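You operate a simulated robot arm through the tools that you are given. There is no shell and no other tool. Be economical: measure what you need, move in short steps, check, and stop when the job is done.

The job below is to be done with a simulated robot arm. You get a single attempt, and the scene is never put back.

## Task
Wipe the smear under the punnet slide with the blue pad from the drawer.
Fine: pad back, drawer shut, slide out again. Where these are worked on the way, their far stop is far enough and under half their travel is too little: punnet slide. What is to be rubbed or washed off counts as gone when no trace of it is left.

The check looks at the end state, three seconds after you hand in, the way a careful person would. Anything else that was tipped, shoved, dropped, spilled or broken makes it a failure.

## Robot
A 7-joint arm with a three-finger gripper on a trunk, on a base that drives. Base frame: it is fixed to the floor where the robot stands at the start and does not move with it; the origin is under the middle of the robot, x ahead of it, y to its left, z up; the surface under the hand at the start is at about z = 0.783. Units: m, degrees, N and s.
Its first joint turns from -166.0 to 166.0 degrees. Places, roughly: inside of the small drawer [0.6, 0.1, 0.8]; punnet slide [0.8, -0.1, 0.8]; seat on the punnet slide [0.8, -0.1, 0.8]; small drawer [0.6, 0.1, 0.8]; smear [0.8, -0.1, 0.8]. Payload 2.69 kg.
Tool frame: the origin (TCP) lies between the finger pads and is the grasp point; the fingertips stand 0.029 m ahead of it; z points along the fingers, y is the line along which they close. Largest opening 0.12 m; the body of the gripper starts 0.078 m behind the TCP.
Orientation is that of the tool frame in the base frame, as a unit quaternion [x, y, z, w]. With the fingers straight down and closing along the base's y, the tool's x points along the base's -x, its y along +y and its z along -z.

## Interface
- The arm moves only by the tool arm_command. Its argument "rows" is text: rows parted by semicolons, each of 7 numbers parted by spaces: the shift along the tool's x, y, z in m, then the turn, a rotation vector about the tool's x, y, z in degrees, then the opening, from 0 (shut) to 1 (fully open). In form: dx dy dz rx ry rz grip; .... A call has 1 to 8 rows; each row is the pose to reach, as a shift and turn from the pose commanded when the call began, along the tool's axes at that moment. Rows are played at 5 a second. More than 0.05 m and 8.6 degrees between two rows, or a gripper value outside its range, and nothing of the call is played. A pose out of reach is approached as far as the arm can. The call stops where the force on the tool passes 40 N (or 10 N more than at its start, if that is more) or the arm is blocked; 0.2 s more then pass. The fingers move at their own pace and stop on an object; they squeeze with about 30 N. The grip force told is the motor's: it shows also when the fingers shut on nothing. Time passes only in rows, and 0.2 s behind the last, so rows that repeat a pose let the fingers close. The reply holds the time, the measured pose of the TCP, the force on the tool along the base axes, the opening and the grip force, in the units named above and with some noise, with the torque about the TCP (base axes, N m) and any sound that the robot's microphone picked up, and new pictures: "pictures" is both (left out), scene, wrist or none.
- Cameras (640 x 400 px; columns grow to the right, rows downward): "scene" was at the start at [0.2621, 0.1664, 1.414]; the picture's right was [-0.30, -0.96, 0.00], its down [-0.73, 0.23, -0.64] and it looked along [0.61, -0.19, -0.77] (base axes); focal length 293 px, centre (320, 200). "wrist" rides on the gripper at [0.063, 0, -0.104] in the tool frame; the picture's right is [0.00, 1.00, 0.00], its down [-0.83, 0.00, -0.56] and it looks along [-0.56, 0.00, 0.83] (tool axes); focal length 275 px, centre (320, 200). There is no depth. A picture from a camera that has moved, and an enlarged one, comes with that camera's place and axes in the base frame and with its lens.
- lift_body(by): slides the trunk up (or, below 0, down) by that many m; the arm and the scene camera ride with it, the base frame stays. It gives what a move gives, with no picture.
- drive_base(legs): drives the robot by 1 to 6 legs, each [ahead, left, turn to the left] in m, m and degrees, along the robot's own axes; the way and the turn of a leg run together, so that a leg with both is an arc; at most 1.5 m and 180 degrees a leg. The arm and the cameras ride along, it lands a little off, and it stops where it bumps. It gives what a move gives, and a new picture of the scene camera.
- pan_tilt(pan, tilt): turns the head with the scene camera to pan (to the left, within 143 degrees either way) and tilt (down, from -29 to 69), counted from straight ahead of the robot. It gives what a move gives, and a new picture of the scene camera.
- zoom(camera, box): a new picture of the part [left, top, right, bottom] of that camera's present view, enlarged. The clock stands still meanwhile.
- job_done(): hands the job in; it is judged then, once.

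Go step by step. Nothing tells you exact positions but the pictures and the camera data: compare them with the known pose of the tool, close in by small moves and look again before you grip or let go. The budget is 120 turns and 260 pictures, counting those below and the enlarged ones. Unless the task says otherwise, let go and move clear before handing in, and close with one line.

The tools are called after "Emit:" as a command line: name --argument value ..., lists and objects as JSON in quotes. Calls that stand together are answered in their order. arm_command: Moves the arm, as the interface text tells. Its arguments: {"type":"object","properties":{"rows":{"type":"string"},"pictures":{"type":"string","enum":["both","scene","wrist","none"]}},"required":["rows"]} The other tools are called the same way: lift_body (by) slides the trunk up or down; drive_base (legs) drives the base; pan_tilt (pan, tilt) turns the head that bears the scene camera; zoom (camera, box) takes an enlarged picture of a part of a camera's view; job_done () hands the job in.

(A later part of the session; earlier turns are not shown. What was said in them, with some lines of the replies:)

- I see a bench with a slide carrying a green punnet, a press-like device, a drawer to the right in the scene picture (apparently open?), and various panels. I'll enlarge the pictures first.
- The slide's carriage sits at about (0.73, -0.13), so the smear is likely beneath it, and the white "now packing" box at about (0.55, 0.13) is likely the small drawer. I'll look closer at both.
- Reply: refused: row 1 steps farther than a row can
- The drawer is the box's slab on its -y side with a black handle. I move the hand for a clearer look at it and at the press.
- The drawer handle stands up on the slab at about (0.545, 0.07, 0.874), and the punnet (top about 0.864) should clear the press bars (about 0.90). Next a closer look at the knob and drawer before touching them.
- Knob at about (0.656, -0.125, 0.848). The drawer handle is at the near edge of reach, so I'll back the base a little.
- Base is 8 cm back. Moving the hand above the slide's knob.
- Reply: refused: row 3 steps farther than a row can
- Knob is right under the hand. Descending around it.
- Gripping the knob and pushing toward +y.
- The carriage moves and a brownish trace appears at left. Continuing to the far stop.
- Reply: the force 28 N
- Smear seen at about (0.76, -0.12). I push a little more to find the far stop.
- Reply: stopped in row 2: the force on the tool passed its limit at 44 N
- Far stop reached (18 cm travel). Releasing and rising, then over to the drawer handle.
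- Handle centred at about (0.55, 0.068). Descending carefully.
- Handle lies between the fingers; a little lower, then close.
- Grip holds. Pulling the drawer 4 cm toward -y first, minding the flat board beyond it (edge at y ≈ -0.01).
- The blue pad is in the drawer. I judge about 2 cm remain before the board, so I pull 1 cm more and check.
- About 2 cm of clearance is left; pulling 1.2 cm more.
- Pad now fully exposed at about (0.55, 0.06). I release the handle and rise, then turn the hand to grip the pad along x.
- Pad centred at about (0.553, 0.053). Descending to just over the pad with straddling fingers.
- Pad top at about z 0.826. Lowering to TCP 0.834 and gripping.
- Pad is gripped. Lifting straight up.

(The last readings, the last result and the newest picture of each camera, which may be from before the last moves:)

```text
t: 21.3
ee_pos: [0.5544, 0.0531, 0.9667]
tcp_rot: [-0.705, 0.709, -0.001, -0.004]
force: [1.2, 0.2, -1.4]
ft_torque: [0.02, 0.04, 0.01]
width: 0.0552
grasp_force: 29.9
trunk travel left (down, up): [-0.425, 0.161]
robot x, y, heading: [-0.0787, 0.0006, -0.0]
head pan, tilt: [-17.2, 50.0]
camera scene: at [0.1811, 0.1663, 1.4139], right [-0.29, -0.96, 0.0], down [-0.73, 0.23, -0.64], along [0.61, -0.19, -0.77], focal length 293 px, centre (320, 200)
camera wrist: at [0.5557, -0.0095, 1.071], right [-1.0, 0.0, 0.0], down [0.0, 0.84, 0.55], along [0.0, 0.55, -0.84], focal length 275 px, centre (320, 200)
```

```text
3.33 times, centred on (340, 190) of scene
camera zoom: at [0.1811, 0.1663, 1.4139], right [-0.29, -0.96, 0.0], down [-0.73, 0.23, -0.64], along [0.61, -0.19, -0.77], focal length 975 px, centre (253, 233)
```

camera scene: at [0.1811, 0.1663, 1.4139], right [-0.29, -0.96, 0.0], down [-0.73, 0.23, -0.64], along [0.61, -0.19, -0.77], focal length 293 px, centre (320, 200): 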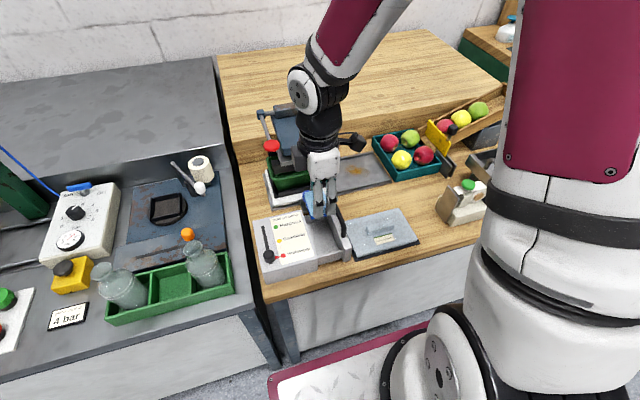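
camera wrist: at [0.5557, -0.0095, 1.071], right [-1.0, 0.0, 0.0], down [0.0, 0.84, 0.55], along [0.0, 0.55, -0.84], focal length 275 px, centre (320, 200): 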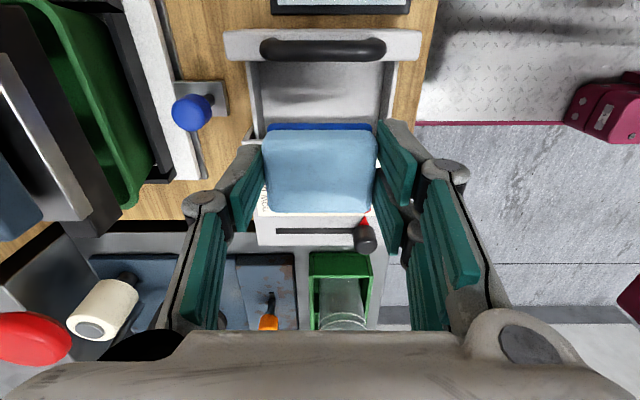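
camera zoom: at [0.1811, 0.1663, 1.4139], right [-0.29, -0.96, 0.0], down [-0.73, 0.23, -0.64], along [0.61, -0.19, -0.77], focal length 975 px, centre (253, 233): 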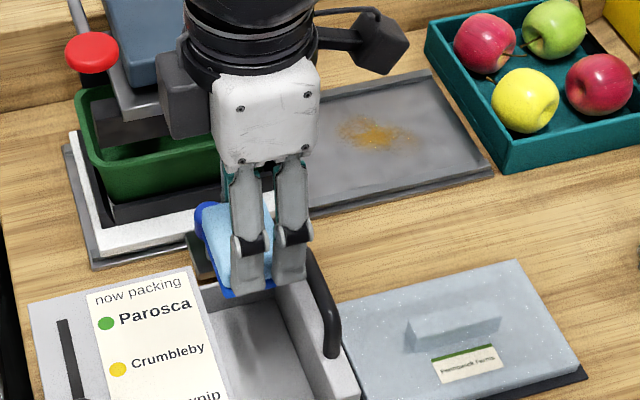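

Pad is held. Moving to above the smear at about (0.757, -0.13), clear of the press.

Emit:
arm_command --rows "0.045 0 0 0 0 0 0; 0.09 0 0 0 0 0 0; 0.13 -0.02 0 0 0 0 0; 0.16 -0.055 0 0 0 0 0; 0.175 -0.1 0 0 0 0 0; 0.183 -0.145 0.01 0 0 0 0; 0.183 -0.185 0.03 0 0 0 0; 0.183 -0.203 0.06 0 0 0 0"

Emit:
zoom --camera "scene" --box '[300, 110, 440, 230]'

```text
t: 23.1
ee_pos: [0.7535, -0.1312, 0.9088]
tcp_rot: [-0.705, 0.709, -0.003, -0.004]
force: [0.1, 0.0, 0.0]
ft_torque: [0.01, -0.04, 0.01]
width: 0.0549
grasp_force: 29.3
trunk travel left (down, up): [-0.425, 0.161]
robot x, y, heading: [-0.0826, -0.0013, 0.0]
head pan, tilt: [-17.2, 50.0]
camera scene: at [0.1803, 0.1662, 1.414], right [-0.29, -0.96, 0.0], down [-0.73, 0.23, -0.64], along [0.61, -0.19, -0.77], focal length 293 px, centre (320, 200)
camera wrist: at [0.7541, -0.1934, 1.0143], right [-1.0, 0.0, 0.0], down [0.0, 0.84, 0.55], along [0.0, 0.55, -0.84], focal length 275 px, centre (320, 200)
```

scene: 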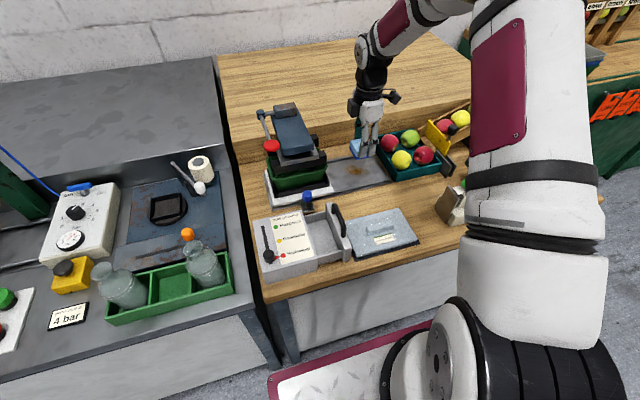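
wrist: 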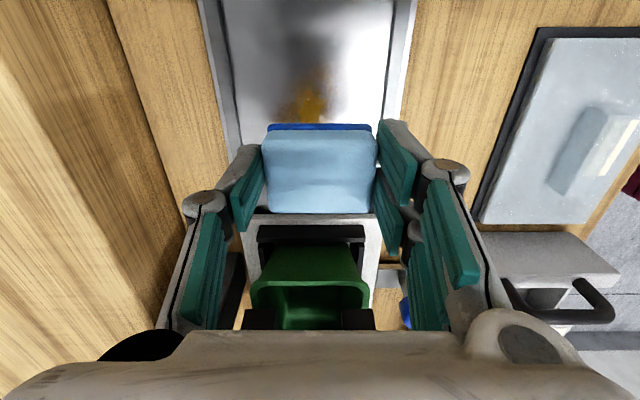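

```text
3.33 times, centred on (370, 170) of scene
camera zoom: at [0.1803, 0.1662, 1.414], right [-0.29, -0.96, 0.0], down [-0.73, 0.23, -0.64], along [0.61, -0.19, -0.77], focal length 975 px, centre (153, 300)
```

zoom: 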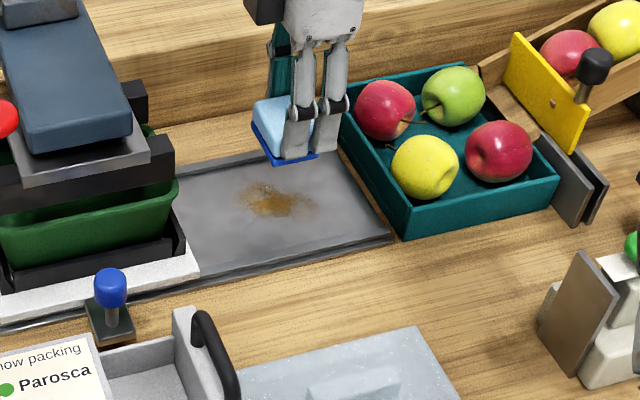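

Smear matches expectation; lowering onto it gradually.

Emit:
arm_command --rows "0 -0.003 0.03 0 0 0 0; 0 -0.004 0.06 0 0 0 0; 0 -0.004 0.066 0 0 0 0; 0 -0.004 0.070 0 0 0 0; 0 -0.004 0.074 0 0 0 0"

Emit:
zoom --camera "scene" --box '[300, 110, 440, 230]'

```text
t: 24.3
ee_pos: [0.7589, -0.1311, 0.8323]
tcp_rot: [-0.706, 0.709, -0.002, -0.004]
force: [0.2, 0.0, -0.3]
ft_torque: [0.03, 0.0, 0.01]
width: 0.0552
grasp_force: 30.1
trunk travel left (down, up): [-0.425, 0.161]
robot x, y, heading: [-0.0828, 0.0006, 0.2]
head pan, tilt: [-17.2, 50.0]
camera scene: at [0.1807, 0.1662, 1.414], right [-0.29, -0.96, 0.0], down [-0.73, 0.23, -0.64], along [0.61, -0.19, -0.77], focal length 293 px, centre (320, 200)
camera wrist: at [0.7596, -0.1932, 0.938], right [-1.0, 0.0, 0.0], down [0.0, 0.84, 0.55], along [0.0, 0.55, -0.84], focal length 275 px, centre (320, 200)
```

scene: 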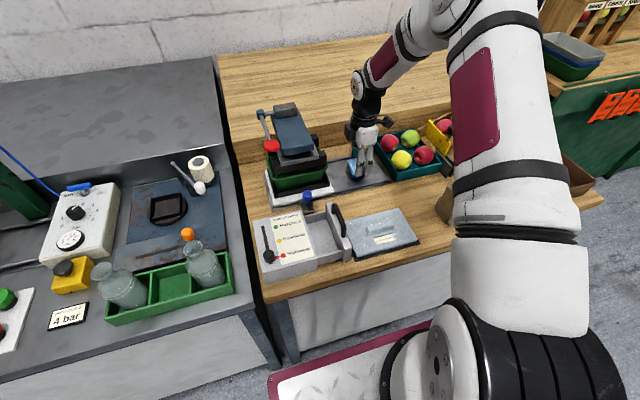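
wrist: 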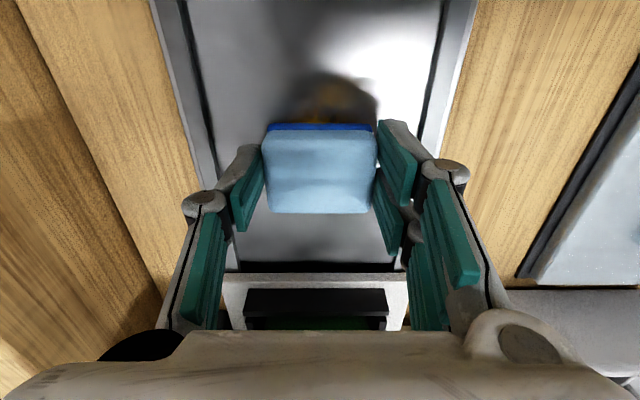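

```text
3.33 times, centred on (370, 170) of scene
camera zoom: at [0.1807, 0.1662, 1.414], right [-0.29, -0.96, 0.0], down [-0.73, 0.23, -0.64], along [0.61, -0.19, -0.77], focal length 975 px, centre (153, 300)
```

zoom: 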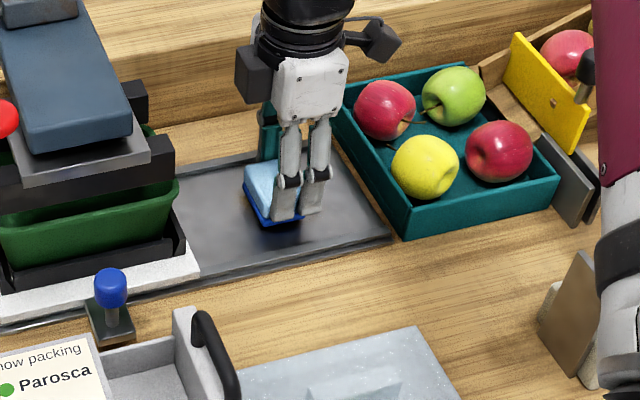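

Not yet in contact. Lowering in fine steps until I feel the plate.

Emit:
arm_command --rows "0 0 0.003 0 0 0 0; 0 0 0.006 0 0 0 0; 0 0 0.006 0 0 0 0" --pictures "none"

```text
t: 25.1
ee_pos: [0.7589, -0.1316, 0.8278]
tcp_rot: [-0.705, 0.709, -0.002, -0.003]
force: [-0.9, 1.4, 6.5]
ft_torque: [0.05, 0.13, 0.03]
width: 0.0548
grasp_force: 30.4
trunk travel left (down, up): [-0.425, 0.161]
robot x, y, heading: [-0.0789, 0.0, 0.1]
head pan, tilt: [-17.2, 50.0]
```

Contact at about 6.5 N. Stroking along y over the smear.

Emit:
arm_command --rows "0.015 0 0.001 0 0 0 0; 0.03 0 0.001 0 0 0 0; 0.015 0 0.001 0 0 0 0; 0 0 0.001 0 0 0 0; -0.015 0 0.001 0 0 0 0; -0.03 0 0.001 0 0 0 0; -0.015 0 0.001 0 0 0 0; 0 0 0.001 0 0 0 0" --pictures "wrist"

```text
t: 26.9
ee_pos: [0.7587, -0.1265, 0.8256]
tcp_rot: [-0.705, 0.709, -0.002, -0.001]
force: [1.4, 18.6, 24.9]
ft_torque: [0.88, 0.06, -0.07]
width: 0.0552
grasp_force: 29.9
trunk travel left (down, up): [-0.425, 0.161]
robot x, y, heading: [-0.0816, 0.0013, 0.3]
head pan, tilt: [-17.2, 50.0]
camera wrist: at [0.7595, -0.1888, 0.931], right [-1.0, 0.0, 0.0], down [0.0, 0.83, 0.55], along [0.0, 0.55, -0.83], focal length 275 px, centre (320, 200)
```

wrist: 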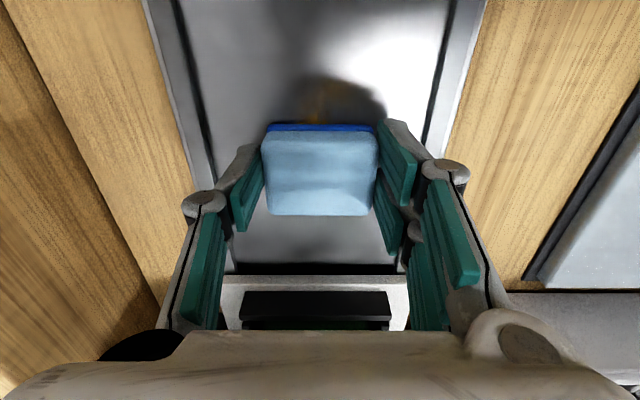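

The smear is fading. More strokes, reaching a bit further toward -y, with slightly less pressure.

Emit:
arm_command --rows "0.02 0 -0.001 0 0 0 0; 0.04 0 -0.001 0 0 0 0; 0.02 0 -0.001 0 0 0 0; 0 0 -0.001 0 0 0 0; 0.02 0 -0.001 0 0 0 0; 0.04 0 -0.001 0 0 0 0; 0.02 0 -0.001 0 0 0 0; 0 0 -0.001 0 0 0 0" --pictures "none"

Emit:
arm_command --rows "-0.02 0.01 0 0 0 0 0; -0.035 0.01 0 0 0 0 0; -0.015 0.01 0 0 0 0 0; 0.005 0.01 0 0 0 0 0; 0.025 0.01 0 0 0 0 0; 0.04 0.01 0 0 0 0 0; 0.02 0.01 0 0 0 0 0; 0 0.01 0 0 0 0 0" --pictures "none"

Emit:
arm_command --rows "-0.02 -0.02 0 0 0 0 0; -0.035 -0.02 0 0 0 0 0; -0.015 -0.02 0 0 0 0 0; 0.005 -0.02 0 0 0 0 0; 0.025 -0.02 0 0 0 0 0; 0.04 -0.02 0 0 0 0 0; 0.02 -0.02 0 0 0 0 0; 0 -0.01 -0.04 0 0 0 0" --pictures "both"

Emit:
zoom --camera "scene" --box '[300, 110, 440, 230]'

```text
t: 28.7
ee_pos: [0.7593, -0.1309, 0.8275]
tcp_rot: [-0.704, 0.71, -0.003, -0.004]
force: [0.2, 0.0, -1.0]
ft_torque: [0.03, -0.04, 0.01]
width: 0.055
grasp_force: 30.0
trunk travel left (down, up): [-0.425, 0.161]
robot x, y, heading: [-0.0816, -0.0, 0.2]
head pan, tilt: [-17.2, 50.0]
```

```text
t: 30.5
ee_pos: [0.7499, -0.1303, 0.8284]
tcp_rot: [-0.704, 0.71, 0.0, -0.003]
force: [0.6, -0.1, 0.0]
ft_torque: [0.01, 0.0, 0.0]
width: 0.0549
grasp_force: 30.2
trunk travel left (down, up): [-0.425, 0.161]
robot x, y, heading: [-0.0798, -0.0002, -0.1]
head pan, tilt: [-17.2, 50.0]
```

```text
t: 32.3
ee_pos: [0.7596, -0.1313, 0.866]
tcp_rot: [-0.705, 0.71, -0.001, -0.004]
force: [0.1, -0.8, -0.2]
ft_torque: [-0.01, 0.02, -0.02]
width: 0.0551
grasp_force: 29.8
trunk travel left (down, up): [-0.425, 0.161]
robot x, y, heading: [-0.0829, 0.0009, -0.0]
head pan, tilt: [-17.2, 50.0]
camera scene: at [0.1811, 0.1658, 1.4139], right [-0.29, -0.96, 0.0], down [-0.73, 0.23, -0.64], along [0.61, -0.19, -0.77], focal length 293 px, centre (320, 200)
camera wrist: at [0.7598, -0.1929, 0.97], right [-1.0, 0.0, 0.0], down [0.0, 0.84, 0.55], along [0.0, 0.55, -0.84], focal length 275 px, centre (320, 200)
```

scene: 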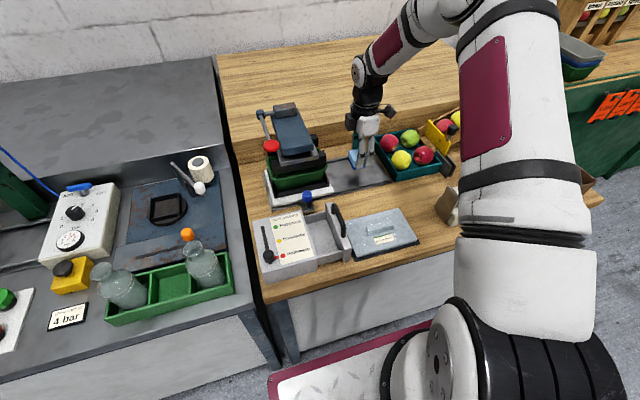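
wrist: 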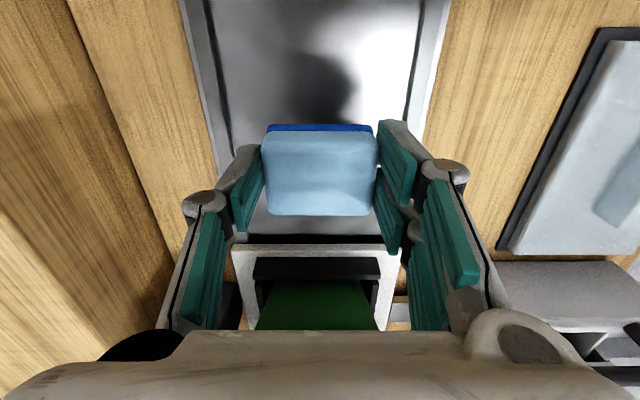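

```text
3.33 times, centred on (370, 170) of scene
camera zoom: at [0.1811, 0.1658, 1.4139], right [-0.29, -0.96, 0.0], down [-0.73, 0.23, -0.64], along [0.61, -0.19, -0.77], focal length 975 px, centre (153, 300)
```

zoom: 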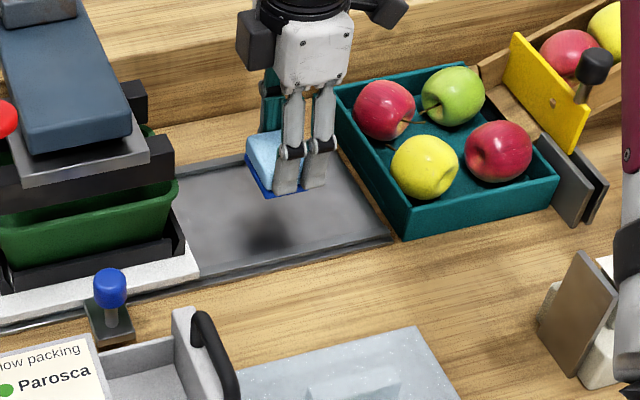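

Visible part looks clean. I lift and step back to see the whole plate.

Emit:
arm_command --rows "0 0.02 -0.04 0 0 0 0; 0 0.04 -0.08 0 0 0 0; 0.02 0.08 -0.1 0 0 0 0; 0.03 0.12 -0.1 0 0 0 0; 0.03 0.16 -0.1 0 0 0 0" --pictures "both"

Emit:
zoom --camera "scene" --box '[300, 140, 400, 220]'

```text
t: 33.5
ee_pos: [0.5966, -0.1573, 0.9663]
tcp_rot: [-0.705, 0.709, -0.002, -0.003]
force: [0.4, -0.7, -0.4]
ft_torque: [0.0, 0.05, 0.02]
width: 0.0549
grasp_force: 30.0
trunk travel left (down, up): [-0.425, 0.161]
robot x, y, heading: [-0.0849, 0.0007, -0.0]
head pan, tilt: [-17.2, 50.0]
camera scene: at [0.1811, 0.1663, 1.4139], right [-0.29, -0.96, 0.0], down [-0.73, 0.23, -0.64], along [0.61, -0.19, -0.77], focal length 293 px, centre (320, 200)
camera wrist: at [0.5974, -0.2201, 1.0705], right [-1.0, 0.0, 0.0], down [0.0, 0.84, 0.55], along [0.0, 0.55, -0.84], focal length 275 px, centre (320, 200)
```

scene: 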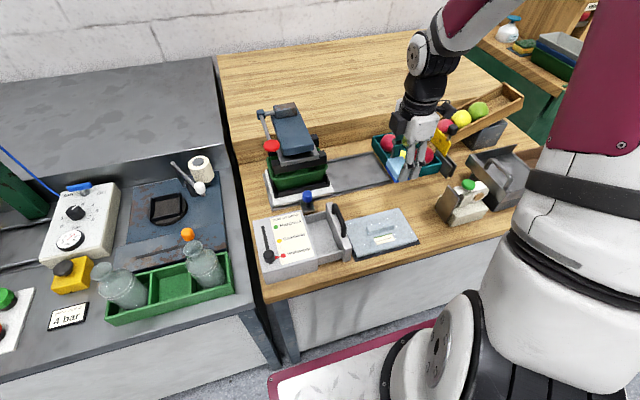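
wrist: 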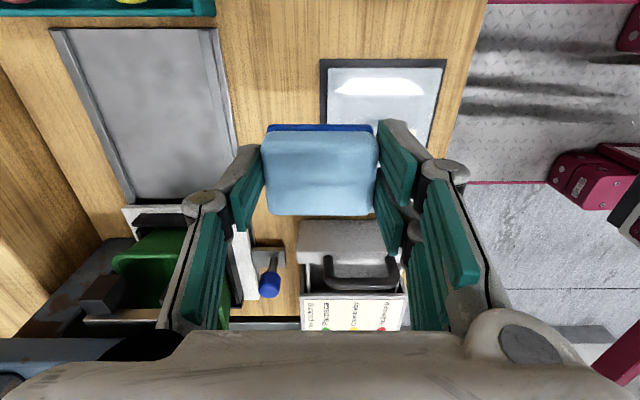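

```text
5.00 times, centred on (350, 180) of scene
camera zoom: at [0.1811, 0.1663, 1.4139], right [-0.29, -0.96, 0.0], down [-0.73, 0.23, -0.64], along [0.61, -0.19, -0.77], focal length 1463 px, centre (170, 300)
```

zoom: 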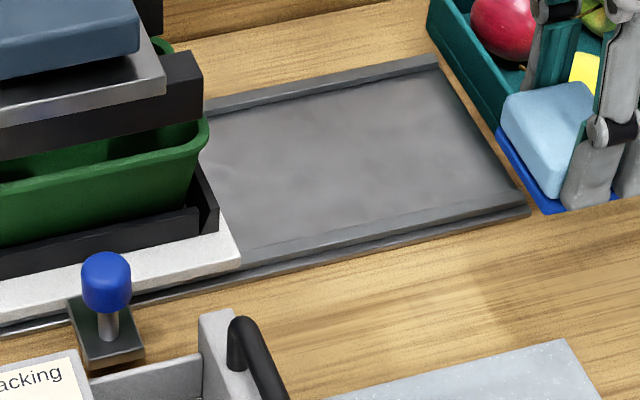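

The plate looks clean; checking it enlarged in the wrist view too.

Emit:
zoom --camera "wrist" --box '[50, 20, 250, 200]'

Emit:
zoom --camera "scene" --box '[335, 150, 385, 195]'

```text
2.22 times, centred on (150, 110) of wrist
camera zoom: at [0.5974, -0.2201, 1.0705], right [-1.0, 0.0, 0.0], down [0.0, 0.84, 0.55], along [0.0, 0.55, -0.84], focal length 612 px, centre (698, 400)
```

zoom: 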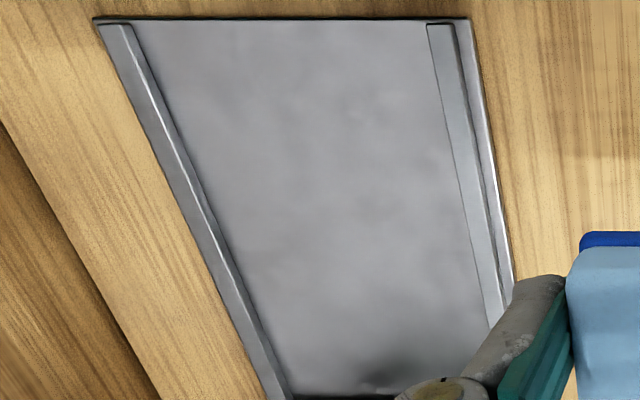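

```text
8.89 times, centred on (360, 172) of scene
camera zoom: at [0.1811, 0.1663, 1.4139], right [-0.29, -0.96, 0.0], down [-0.73, 0.23, -0.64], along [0.61, -0.19, -0.77], focal length 2601 px, centre (-36, 444)
```

zoom: 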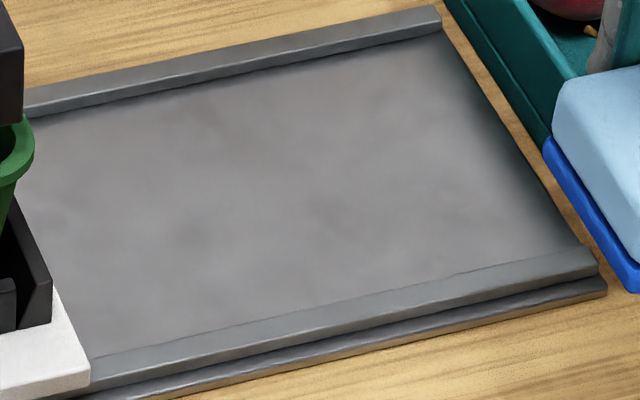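

Clean. Carrying the pad back over the drawer.

Emit:
arm_command --rows "-0.04 0.01 0 0 0 0 0; -0.085 0.02 0 0 0 0 0; -0.13 0.03 0 0 0 0 0; -0.175 0.042 0 0 0 0 0; -0.21 0.0425 0 0 0 0 0; -0.21 0.0425 0 0 0 0 0" --pictures "both"

Emit:
zoom --camera "scene" --box '[260, 180, 380, 280]'

```text
t: 34.9
ee_pos: [0.5548, 0.051, 0.9661]
tcp_rot: [-0.705, 0.709, -0.001, -0.003]
force: [-0.6, -0.8, -0.1]
ft_torque: [0.0, -0.02, 0.02]
width: 0.055
grasp_force: 29.8
trunk travel left (down, up): [-0.425, 0.161]
robot x, y, heading: [-0.0805, -0.0015, -0.1]
head pan, tilt: [-17.2, 50.0]
camera scene: at [0.1807, 0.1663, 1.414], right [-0.29, -0.96, 0.0], down [-0.73, 0.23, -0.64], along [0.61, -0.19, -0.77], focal length 293 px, centre (320, 200)
camera wrist: at [0.5563, -0.0111, 1.0708], right [-1.0, 0.0, 0.0], down [0.0, 0.84, 0.55], along [0.0, 0.55, -0.84], focal length 275 px, centre (320, 200)
```

scene: 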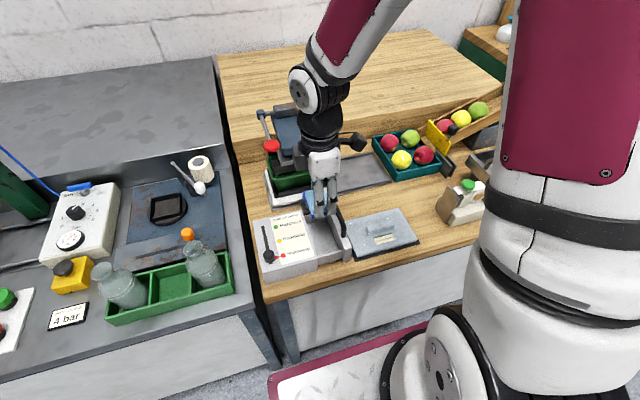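
wrist: 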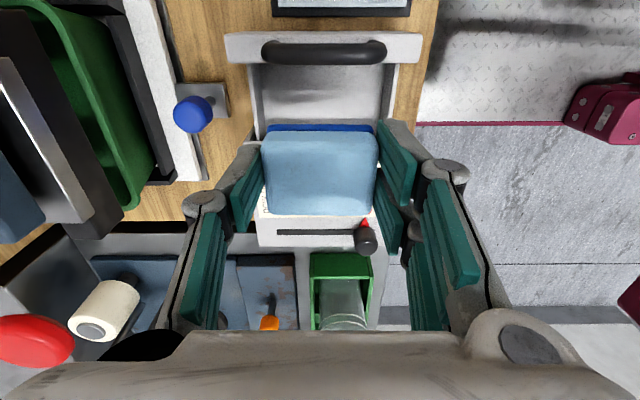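

```text
4.00 times, centred on (320, 230) of scene
camera zoom: at [0.1807, 0.1663, 1.414], right [-0.29, -0.96, 0.0], down [-0.73, 0.23, -0.64], along [0.61, -0.19, -0.77], focal length 1170 px, centre (320, 80)
```

zoom: 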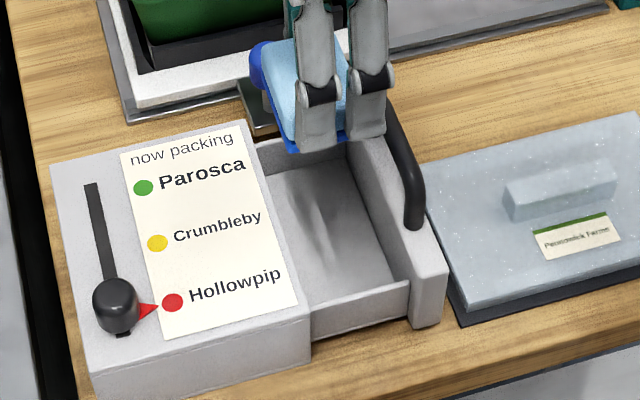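

Same pose as after the pick-up. Lowering straight into the drawer.

Emit:
arm_command --rows "-0.001 0 0.04 0 0 0 0; -0.001 0 0.08 0 0 0 0; -0.001 0 0.11 0 0 0 0; -0.001 0 0.122 0 0 0 0; -0.001 0 0.127 0 0 0 0; -0.001 0 0.129 0 0 0 0" --pictures "wrist"

```text
t: 36.3
ee_pos: [0.5573, 0.0524, 0.8368]
tcp_rot: [-0.706, 0.709, -0.002, -0.003]
force: [-0.2, 0.2, -0.4]
ft_torque: [0.01, -0.01, 0.0]
width: 0.0551
grasp_force: 30.3
trunk travel left (down, up): [-0.425, 0.161]
robot x, y, heading: [-0.0797, -0.004, 0.4]
head pan, tilt: [-17.2, 50.0]
camera wrist: at [0.5581, -0.0104, 0.9422], right [-1.0, 0.0, 0.0], down [0.0, 0.84, 0.55], along [0.0, 0.55, -0.84], focal length 275 px, centre (320, 200)
```

wrist: 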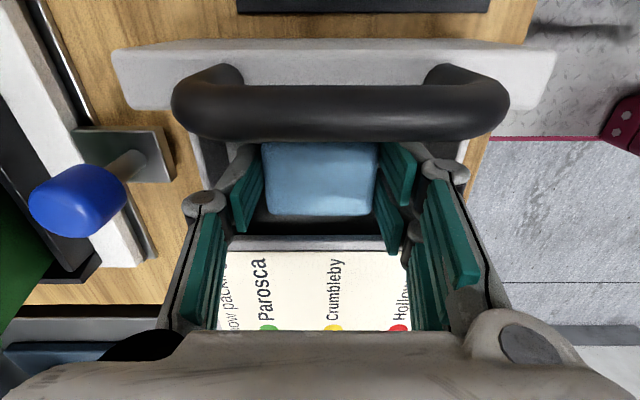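

Right place. Set down, release, and lift away.

Emit:
arm_command --rows "0 0 0.001 0 0 0 0; 0 0 0.001 0 0 0 0.6; 0 0 0.001 0 0 0 0.6; 0 0 -0.03 0 0 0 0.6; 0 0 -0.07 0 0 0 0.6; 0 0 -0.11 0 0 0 0.6; 0 0 -0.14 0 0 0 0.6" --pictures "wrist"

Emit:
zoom --camera "scene" --box '[260, 180, 380, 280]'

```text
t: 37.9
ee_pos: [0.5584, 0.052, 0.9777]
tcp_rot: [-0.705, 0.709, -0.002, -0.004]
force: [1.0, 0.5, -0.6]
ft_torque: [0.02, 0.04, -0.04]
width: 0.0721
grasp_force: 0.1
trunk travel left (down, up): [-0.425, 0.161]
robot x, y, heading: [-0.0772, -0.0027, 0.0]
head pan, tilt: [-17.2, 50.0]
camera wrist: at [0.5592, -0.0105, 1.0825], right [-1.0, 0.0, 0.0], down [0.0, 0.84, 0.55], along [0.0, 0.55, -0.84], focal length 275 px, centre (320, 200)
```

wrist: 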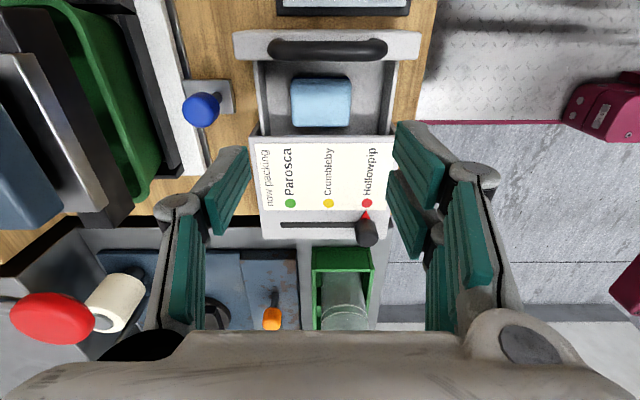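

```text
4.00 times, centred on (320, 230) of scene
camera zoom: at [0.181, 0.1663, 1.4139], right [-0.29, -0.96, 0.0], down [-0.73, 0.23, -0.64], along [0.61, -0.19, -0.77], focal length 1170 px, centre (320, 80)
```

zoom: 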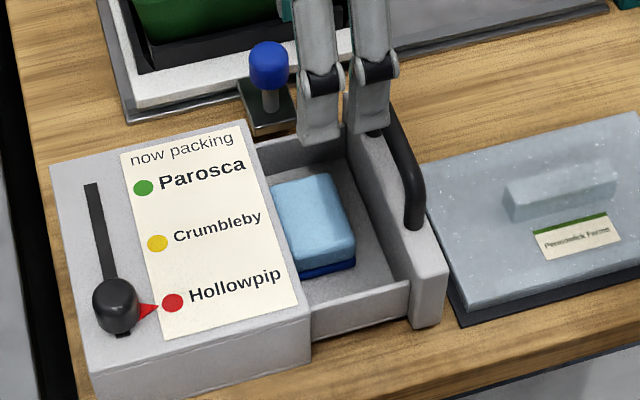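

Pad rests in the drawer. Turning the hand back and moving over the handle.

Emit:
arm_command --rows "0 0 0 0 0 8 0.5; 0 0 0 0 0 16 0.5; 0 0 0 0 0 24 0.5; 0 0 0 0 0 32 0.45; 0 0 0 0 0 40 0.45; 0 0 0 0 0 48 0.45; 0 0 0 0 0 56 0.45; 0 0 0 0 0 64 0.45" --pictures "none"

Emit:
arm_command --rows "0 0 0 0 0 8 0.45; 0 0 0 0 0 16 0.45; 0 0 0 0 0 24 0.45; 0 0 0 0 0 26 0.45" --pictures "none"

Emit:
arm_command --rows "0.003 -0.02 0 0 0 0 0.4; 0.006 -0.044 0 0 0 0 0.4" --pictures "wrist"

```text
t: 39.7
ee_pos: [0.5578, 0.0523, 0.9778]
tcp_rot: [-0.22, 0.975, -0.003, -0.002]
force: [0.3, 0.0, 0.0]
ft_torque: [0.0, -0.01, 0.02]
width: 0.0541
grasp_force: 0.0
trunk travel left (down, up): [-0.425, 0.161]
robot x, y, heading: [-0.0822, 0.002, -0.0]
head pan, tilt: [-17.2, 50.0]
```

```text
t: 40.7
ee_pos: [0.5579, 0.0523, 0.9787]
tcp_rot: [0.004, 1.0, -0.004, -0.001]
force: [0.4, 0.5, 1.3]
ft_torque: [-0.01, -0.05, 0.01]
width: 0.054
grasp_force: 0.2
trunk travel left (down, up): [-0.425, 0.161]
robot x, y, heading: [-0.0806, 0.0007, -0.1]
head pan, tilt: [-17.2, 50.0]
```

```text
t: 41.3
ee_pos: [0.5522, 0.0093, 0.9779]
tcp_rot: [0.003, 1.0, -0.003, 0.0]
force: [0.6, 0.9, -0.5]
ft_torque: [-0.04, -0.02, -0.03]
width: 0.048
grasp_force: 0.0
trunk travel left (down, up): [-0.425, 0.161]
robot x, y, heading: [-0.0824, -0.0021, 0.0]
head pan, tilt: [-17.2, 50.0]
camera wrist: at [0.4895, 0.0107, 1.0826], right [0.0, 1.0, -0.01], down [0.83, 0.0, 0.55], along [0.55, -0.01, -0.83], focal length 275 px, centre (320, 200)
```

wrist: 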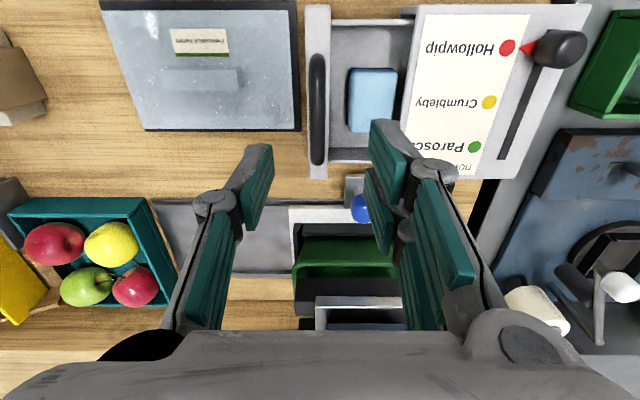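

Descending on the handle, gripping, and pushing the drawer shut.

Emit:
arm_command --rows "0 -0.002 0.04 0 0 0 0.32; 0 -0.002 0.08 0 0 0 0.32; 0 -0.002 0.102 0 0 0 0.32; 0 -0.002 0.102 0 0 0 0; 0 -0.002 0.102 0 0 0 0; 0 -0.002 0.102 0 0 0 0" --pictures "wrist"

```text
t: 42.7
ee_pos: [0.5509, 0.0057, 0.8748]
tcp_rot: [0.002, 1.0, -0.003, -0.002]
force: [-0.7, 0.2, -8.9]
ft_torque: [0.02, -0.92, 0.37]
width: 0.0102
grasp_force: 37.3
trunk travel left (down, up): [-0.425, 0.161]
robot x, y, heading: [-0.0777, -0.0012, -0.0]
head pan, tilt: [-17.2, 50.0]
camera wrist: at [0.4889, 0.0064, 0.9804], right [0.0, 1.0, -0.01], down [0.83, 0.0, 0.55], along [0.55, -0.01, -0.83], focal length 275 px, centre (320, 200)
```

wrist: 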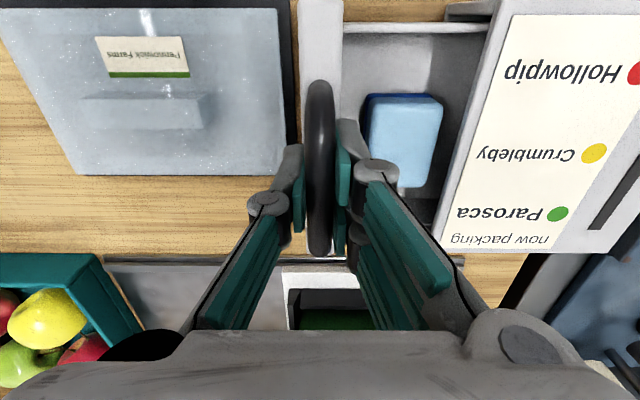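

Emit:
arm_command --rows "0 0.012 0 0 0 0 0; 0 0.024 0 0 0 0 0; 0 0.036 0 0 0 0 0; 0 0.046 0 0 0 0 0; 0 0.054 0 0 0 0 0; 0 0.06 0 0 0 0 0; 0 0.063 0 0 0 0 0; 0 0.066 0 0 0 0 0" --pictures "wrist"

Emit:
zoom --camera "scene" --box '[250, 190, 350, 280]'

```text
t: 44.5
ee_pos: [0.5519, 0.0684, 0.8757]
tcp_rot: [0.004, 1.0, -0.005, -0.002]
force: [-3.0, -13.5, -4.4]
ft_torque: [0.07, 0.12, 0.55]
width: 0.0104
grasp_force: 37.5
trunk travel left (down, up): [-0.425, 0.161]
robot x, y, heading: [-0.0828, -0.0017, 0.3]
head pan, tilt: [-17.2, 50.0]
camera wrist: at [0.489, 0.0703, 0.9805], right [0.0, 1.0, -0.01], down [0.83, 0.0, 0.55], along [0.55, -0.01, -0.83], focal length 275 px, centre (320, 200)
```

wrist: 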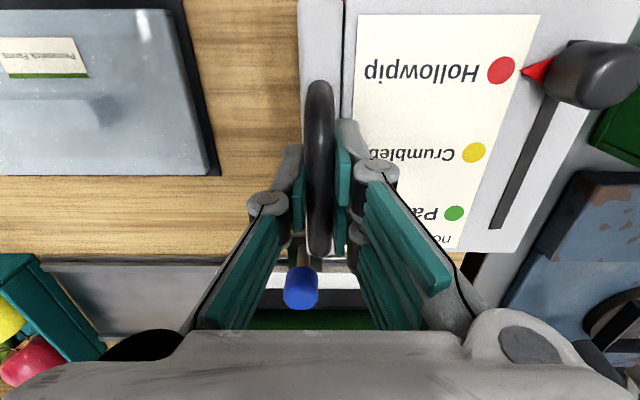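

```text
4.44 times, centred on (300, 235) of scene
camera zoom: at [0.1807, 0.1656, 1.4141], right [-0.29, -0.96, 0.0], down [-0.73, 0.23, -0.64], along [0.61, -0.19, -0.77], focal length 1300 px, centre (409, 44)
```

zoom: 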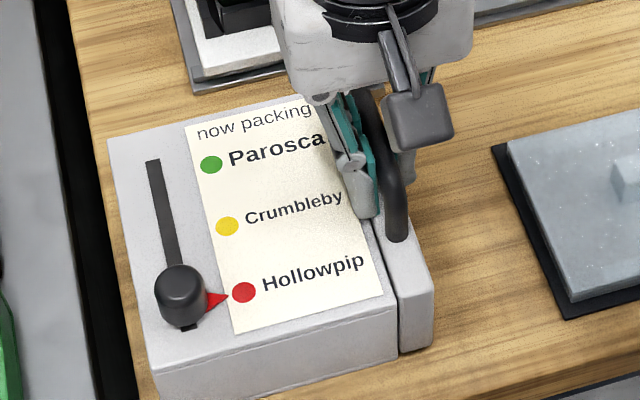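

Drawer is shut. Releasing, rising, and going back to the slide's knob.

Emit:
arm_command --rows "0 -0.002 0 0 0 0 0.35; 0 -0.002 0 0 0 0 0.4; 0 -0.002 -0.04 0 0 0 0.45; 0 -0.002 -0.08 0 0 0 0.5; 0 -0.002 -0.11 0 0 0 0.5; -0.035 -0.008 -0.12 0 0 0 0.5; -0.07 -0.012 -0.12 0 0 0 0.5; -0.104 -0.016 -0.11 0 0 0 0.5" --pictures "both"

Emit:
zoom --camera "scene" --box '[240, 150, 380, 280]'

```text
t: 46.3
ee_pos: [0.6561, 0.0555, 0.9826]
tcp_rot: [0.003, 1.0, -0.003, -0.002]
force: [0.0, -0.3, 0.1]
ft_torque: [-0.03, -0.02, 0.02]
width: 0.0603
grasp_force: 0.1
trunk travel left (down, up): [-0.425, 0.161]
robot x, y, heading: [-0.0844, -0.0, 0.1]
head pan, tilt: [-17.2, 50.0]
camera scene: at [0.1803, 0.1663, 1.414], right [-0.29, -0.96, 0.0], down [-0.73, 0.23, -0.64], along [0.61, -0.19, -0.77], focal length 293 px, centre (320, 200)
camera wrist: at [0.5941, 0.0566, 1.0879], right [0.0, 1.0, -0.01], down [0.83, 0.0, 0.55], along [0.55, -0.01, -0.83], focal length 275 px, centre (320, 200)
```

scene: 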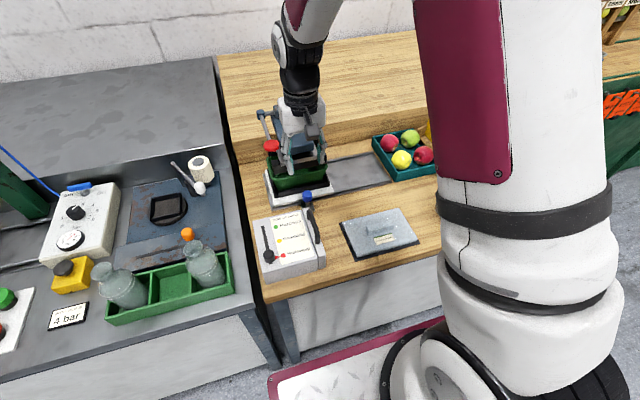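
wrist: 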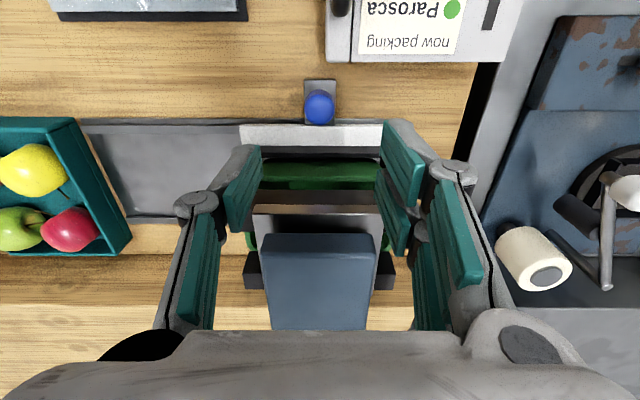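

```text
3.08 times, centred on (310, 215) of scene
camera zoom: at [0.1803, 0.1663, 1.414], right [-0.29, -0.96, 0.0], down [-0.73, 0.23, -0.64], along [0.61, -0.19, -0.77], focal length 900 px, centre (351, 154)
```

zoom: 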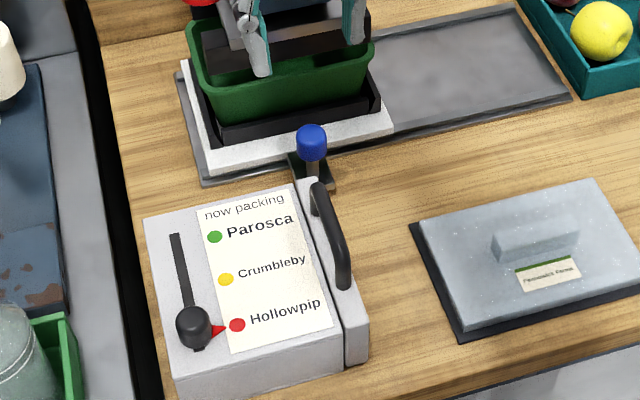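

Plate still clean and drawer shut. Descending on the knob and gripping it.

Emit:
arm_command --rows "0 0 0.04 0 0 0 0.5; 0 0 0.08 0 0 0 0.5; 0 0 0.11 0 0 0 0.5; 0 0 0.134 0 0 0 0.5; 0 0 0.134 0 0 0 0; 0 0 0.134 0 0 0 0" --pictures "wrist"

```text
t: 47.7
ee_pos: [0.6566, 0.0546, 0.8497]
tcp_rot: [0.002, 1.0, -0.004, -0.001]
force: [-0.1, -1.1, -0.6]
ft_torque: [-0.05, -0.51, 0.07]
width: 0.0243
grasp_force: 44.6
trunk travel left (down, up): [-0.425, 0.161]
robot x, y, heading: [-0.078, 0.0003, -0.1]
head pan, tilt: [-17.2, 50.0]
camera wrist: at [0.5942, 0.0552, 0.954], right [0.0, 1.0, -0.01], down [0.83, 0.0, 0.55], along [0.55, -0.01, -0.83], focal length 275 px, centre (320, 200)
```

wrist: 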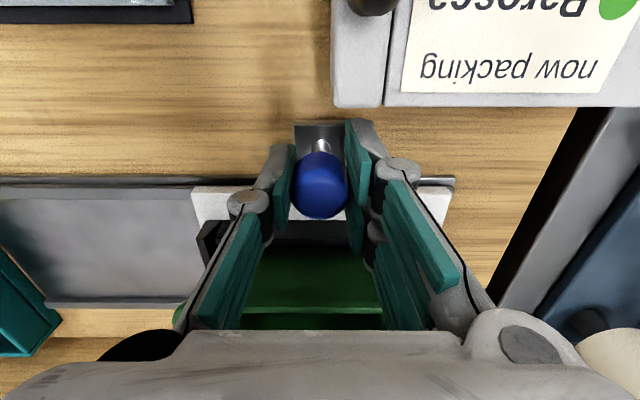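

Pulling the slide out toward -y.

Emit:
arm_command --rows "0 -0.02 0 0 0 0 0; 0 -0.042 0 0 0 0 0; 0 -0.064 0 0 0 0 0; 0 -0.086 0 0 0 0 0; 0 -0.108 0 0 0 0 0; 0 -0.13 0 0 0 0 0; 0 -0.15 0 0 0 0 0; 0 -0.165 0 0 0 0 0" --pictures "wrist"

Emit:
arm_command --rows "0 -0.006 0 0 0 0 0; 0 -0.011 0 0 0 0 0; 0 -0.015 0 0 0 0 0; 0 -0.018 0 0 0 0 0" --pictures "both"

```text
t: 49.5
ee_pos: [0.6561, -0.1102, 0.8526]
tcp_rot: [0.003, 1.0, -0.003, -0.002]
force: [19.0, 0.4, -29.8]
ft_torque: [0.03, -0.35, -0.14]
width: 0.0249
grasp_force: 44.9
trunk travel left (down, up): [-0.425, 0.161]
robot x, y, heading: [-0.084, 0.0017, 0.1]
head pan, tilt: [-17.2, 50.0]
camera wrist: at [0.5931, -0.1091, 0.9571], right [0.0, 1.0, -0.01], down [0.83, 0.0, 0.55], along [0.55, -0.01, -0.83], focal length 275 px, centre (320, 200)
```

wrist: 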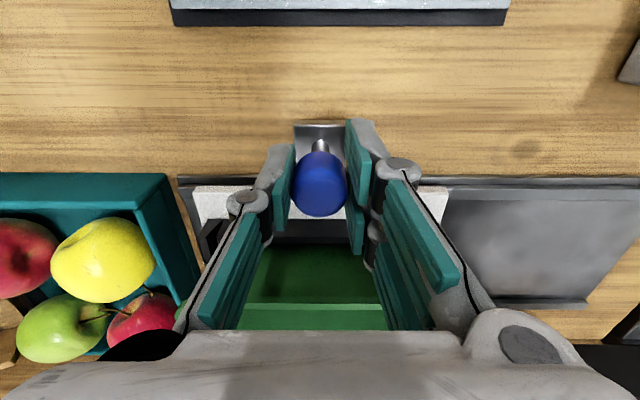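

```text
t: 50.5
ee_pos: [0.6562, -0.1254, 0.8535]
tcp_rot: [0.002, 1.0, -0.003, -0.002]
force: [12.8, 10.1, -21.1]
ft_torque: [0.16, -0.54, -0.09]
width: 0.0247
grasp_force: 45.2
trunk travel left (down, up): [-0.425, 0.161]
robot x, y, heading: [-0.0833, -0.0036, 0.1]
head pan, tilt: [-17.2, 50.0]
camera scene: at [0.1817, 0.1666, 1.4137], right [-0.29, -0.96, 0.0], down [-0.73, 0.23, -0.64], along [0.61, -0.19, -0.77], focal length 293 px, centre (320, 200)
camera wrist: at [0.5931, -0.1252, 0.9573], right [0.0, 1.0, -0.01], down [0.83, 0.0, 0.55], along [0.55, 0.0, -0.83], focal length 275 px, centre (320, 200)
```

scene: 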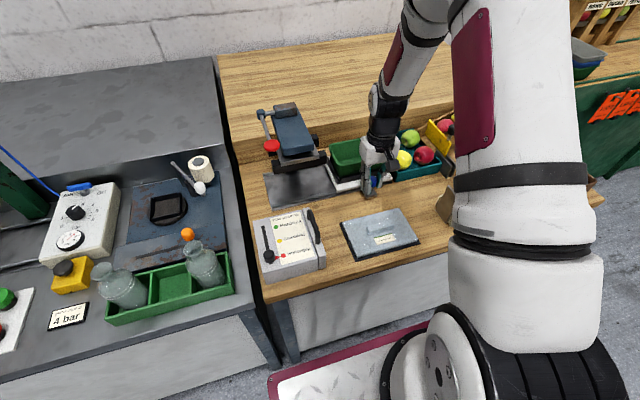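
wrist: 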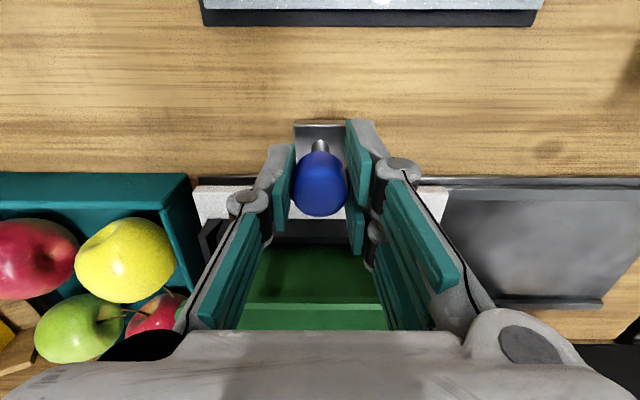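

Back at its starting stop (y = -0.125). Releasing and moving clear.

Emit:
arm_command --rows "0 0.002 0 0 0 0 0.3; 0 0.002 0 0 0 0 0.5; 0 0.002 -0.04 0 0 0 0.5; 0 0.002 -0.08 0 0 0 0.5; 0 0.002 -0.12 0 0 0 0.5; 0.04 0.002 -0.14 0 0 0 0.5; 0.08 0.002 -0.15 0 0 0 0.5; 0.12 -0.02 -0.15 0 0 0 0.5" --pictures "both"

Emit:
zoom --camera "scene" --box '[240, 110, 450, 280]'

Emit:
zoom --camera "wrist" --box '[180, 60, 560, 330]'

```text
t: 52.3
ee_pos: [0.5352, -0.1458, 1.0016]
tcp_rot: [0.003, 1.0, -0.004, -0.001]
force: [0.3, -0.9, -0.6]
ft_torque: [-0.03, 0.04, -0.01]
width: 0.06
grasp_force: 0.0
trunk travel left (down, up): [-0.425, 0.161]
robot x, y, heading: [-0.0825, -0.0019, -0.1]
head pan, tilt: [-17.2, 50.0]
camera scene: at [0.1811, 0.1665, 1.4138], right [-0.29, -0.96, 0.0], down [-0.73, 0.23, -0.64], along [0.61, -0.19, -0.77], focal length 293 px, centre (320, 200)
camera wrist: at [0.4725, -0.1452, 1.1063], right [0.0, 1.0, -0.01], down [0.83, 0.0, 0.55], along [0.55, -0.01, -0.83], focal length 275 px, centre (320, 200)
```

scene: 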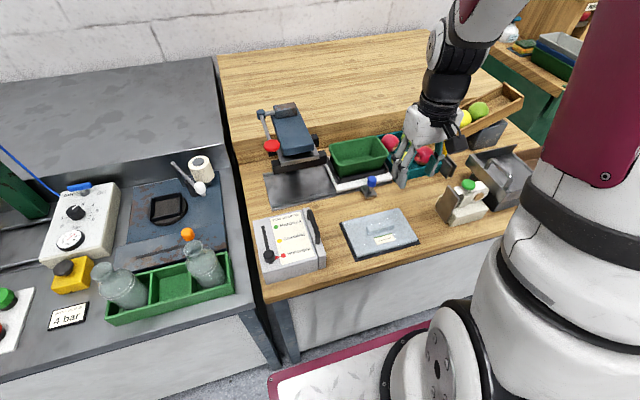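
wrist: 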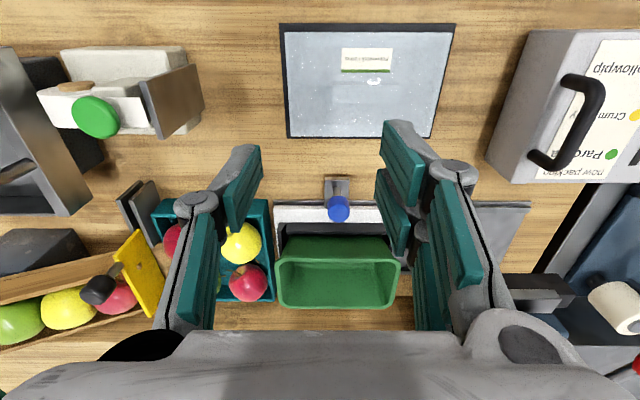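

```text
2.35 times, centred on (345, 195) of scene
camera zoom: at [0.1811, 0.1665, 1.4138], right [-0.29, -0.96, 0.0], down [-0.73, 0.23, -0.64], along [0.61, -0.19, -0.77], focal length 688 px, centre (261, 212)
```

zoom: 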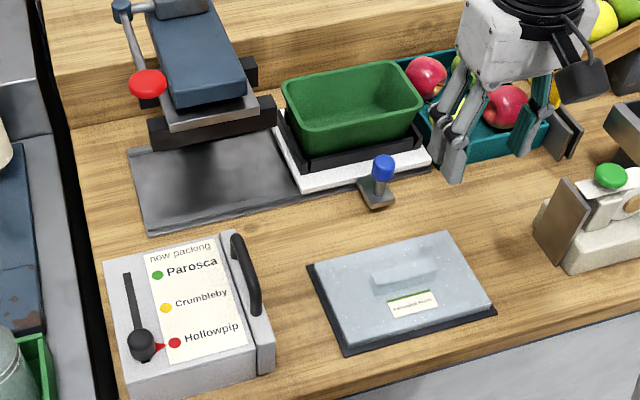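

```text
1.48 times, centred on (370, 195) of wrist
camera zoom: at [0.4725, -0.1452, 1.1063], right [0.0, 1.0, -0.01], down [0.83, 0.0, 0.55], along [0.55, -0.01, -0.83], focal length 408 px, centre (246, 207)
```

zoom: 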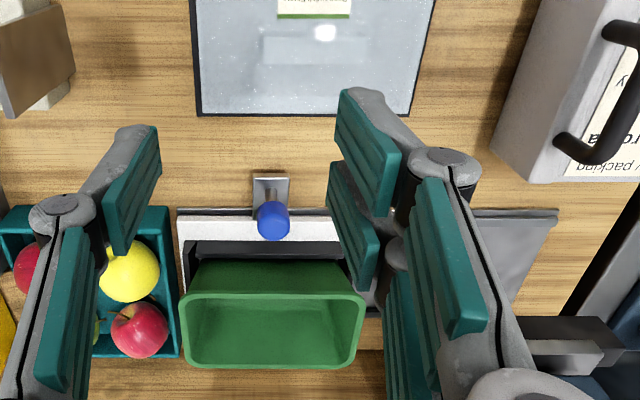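

Everything is in its place: the smear is gone, the pad is back, the drawer is shut, and the slide is out with the punnet on it. Handing in now.

Emit:
job_done

```text
The job is handed in.
```

The smear under the punnet slide is wiped off with no trace visible in the pictures. The blue pad is back in the drawer, the drawer is shut, and the slide is out again at its starting stop with the punnet on it.
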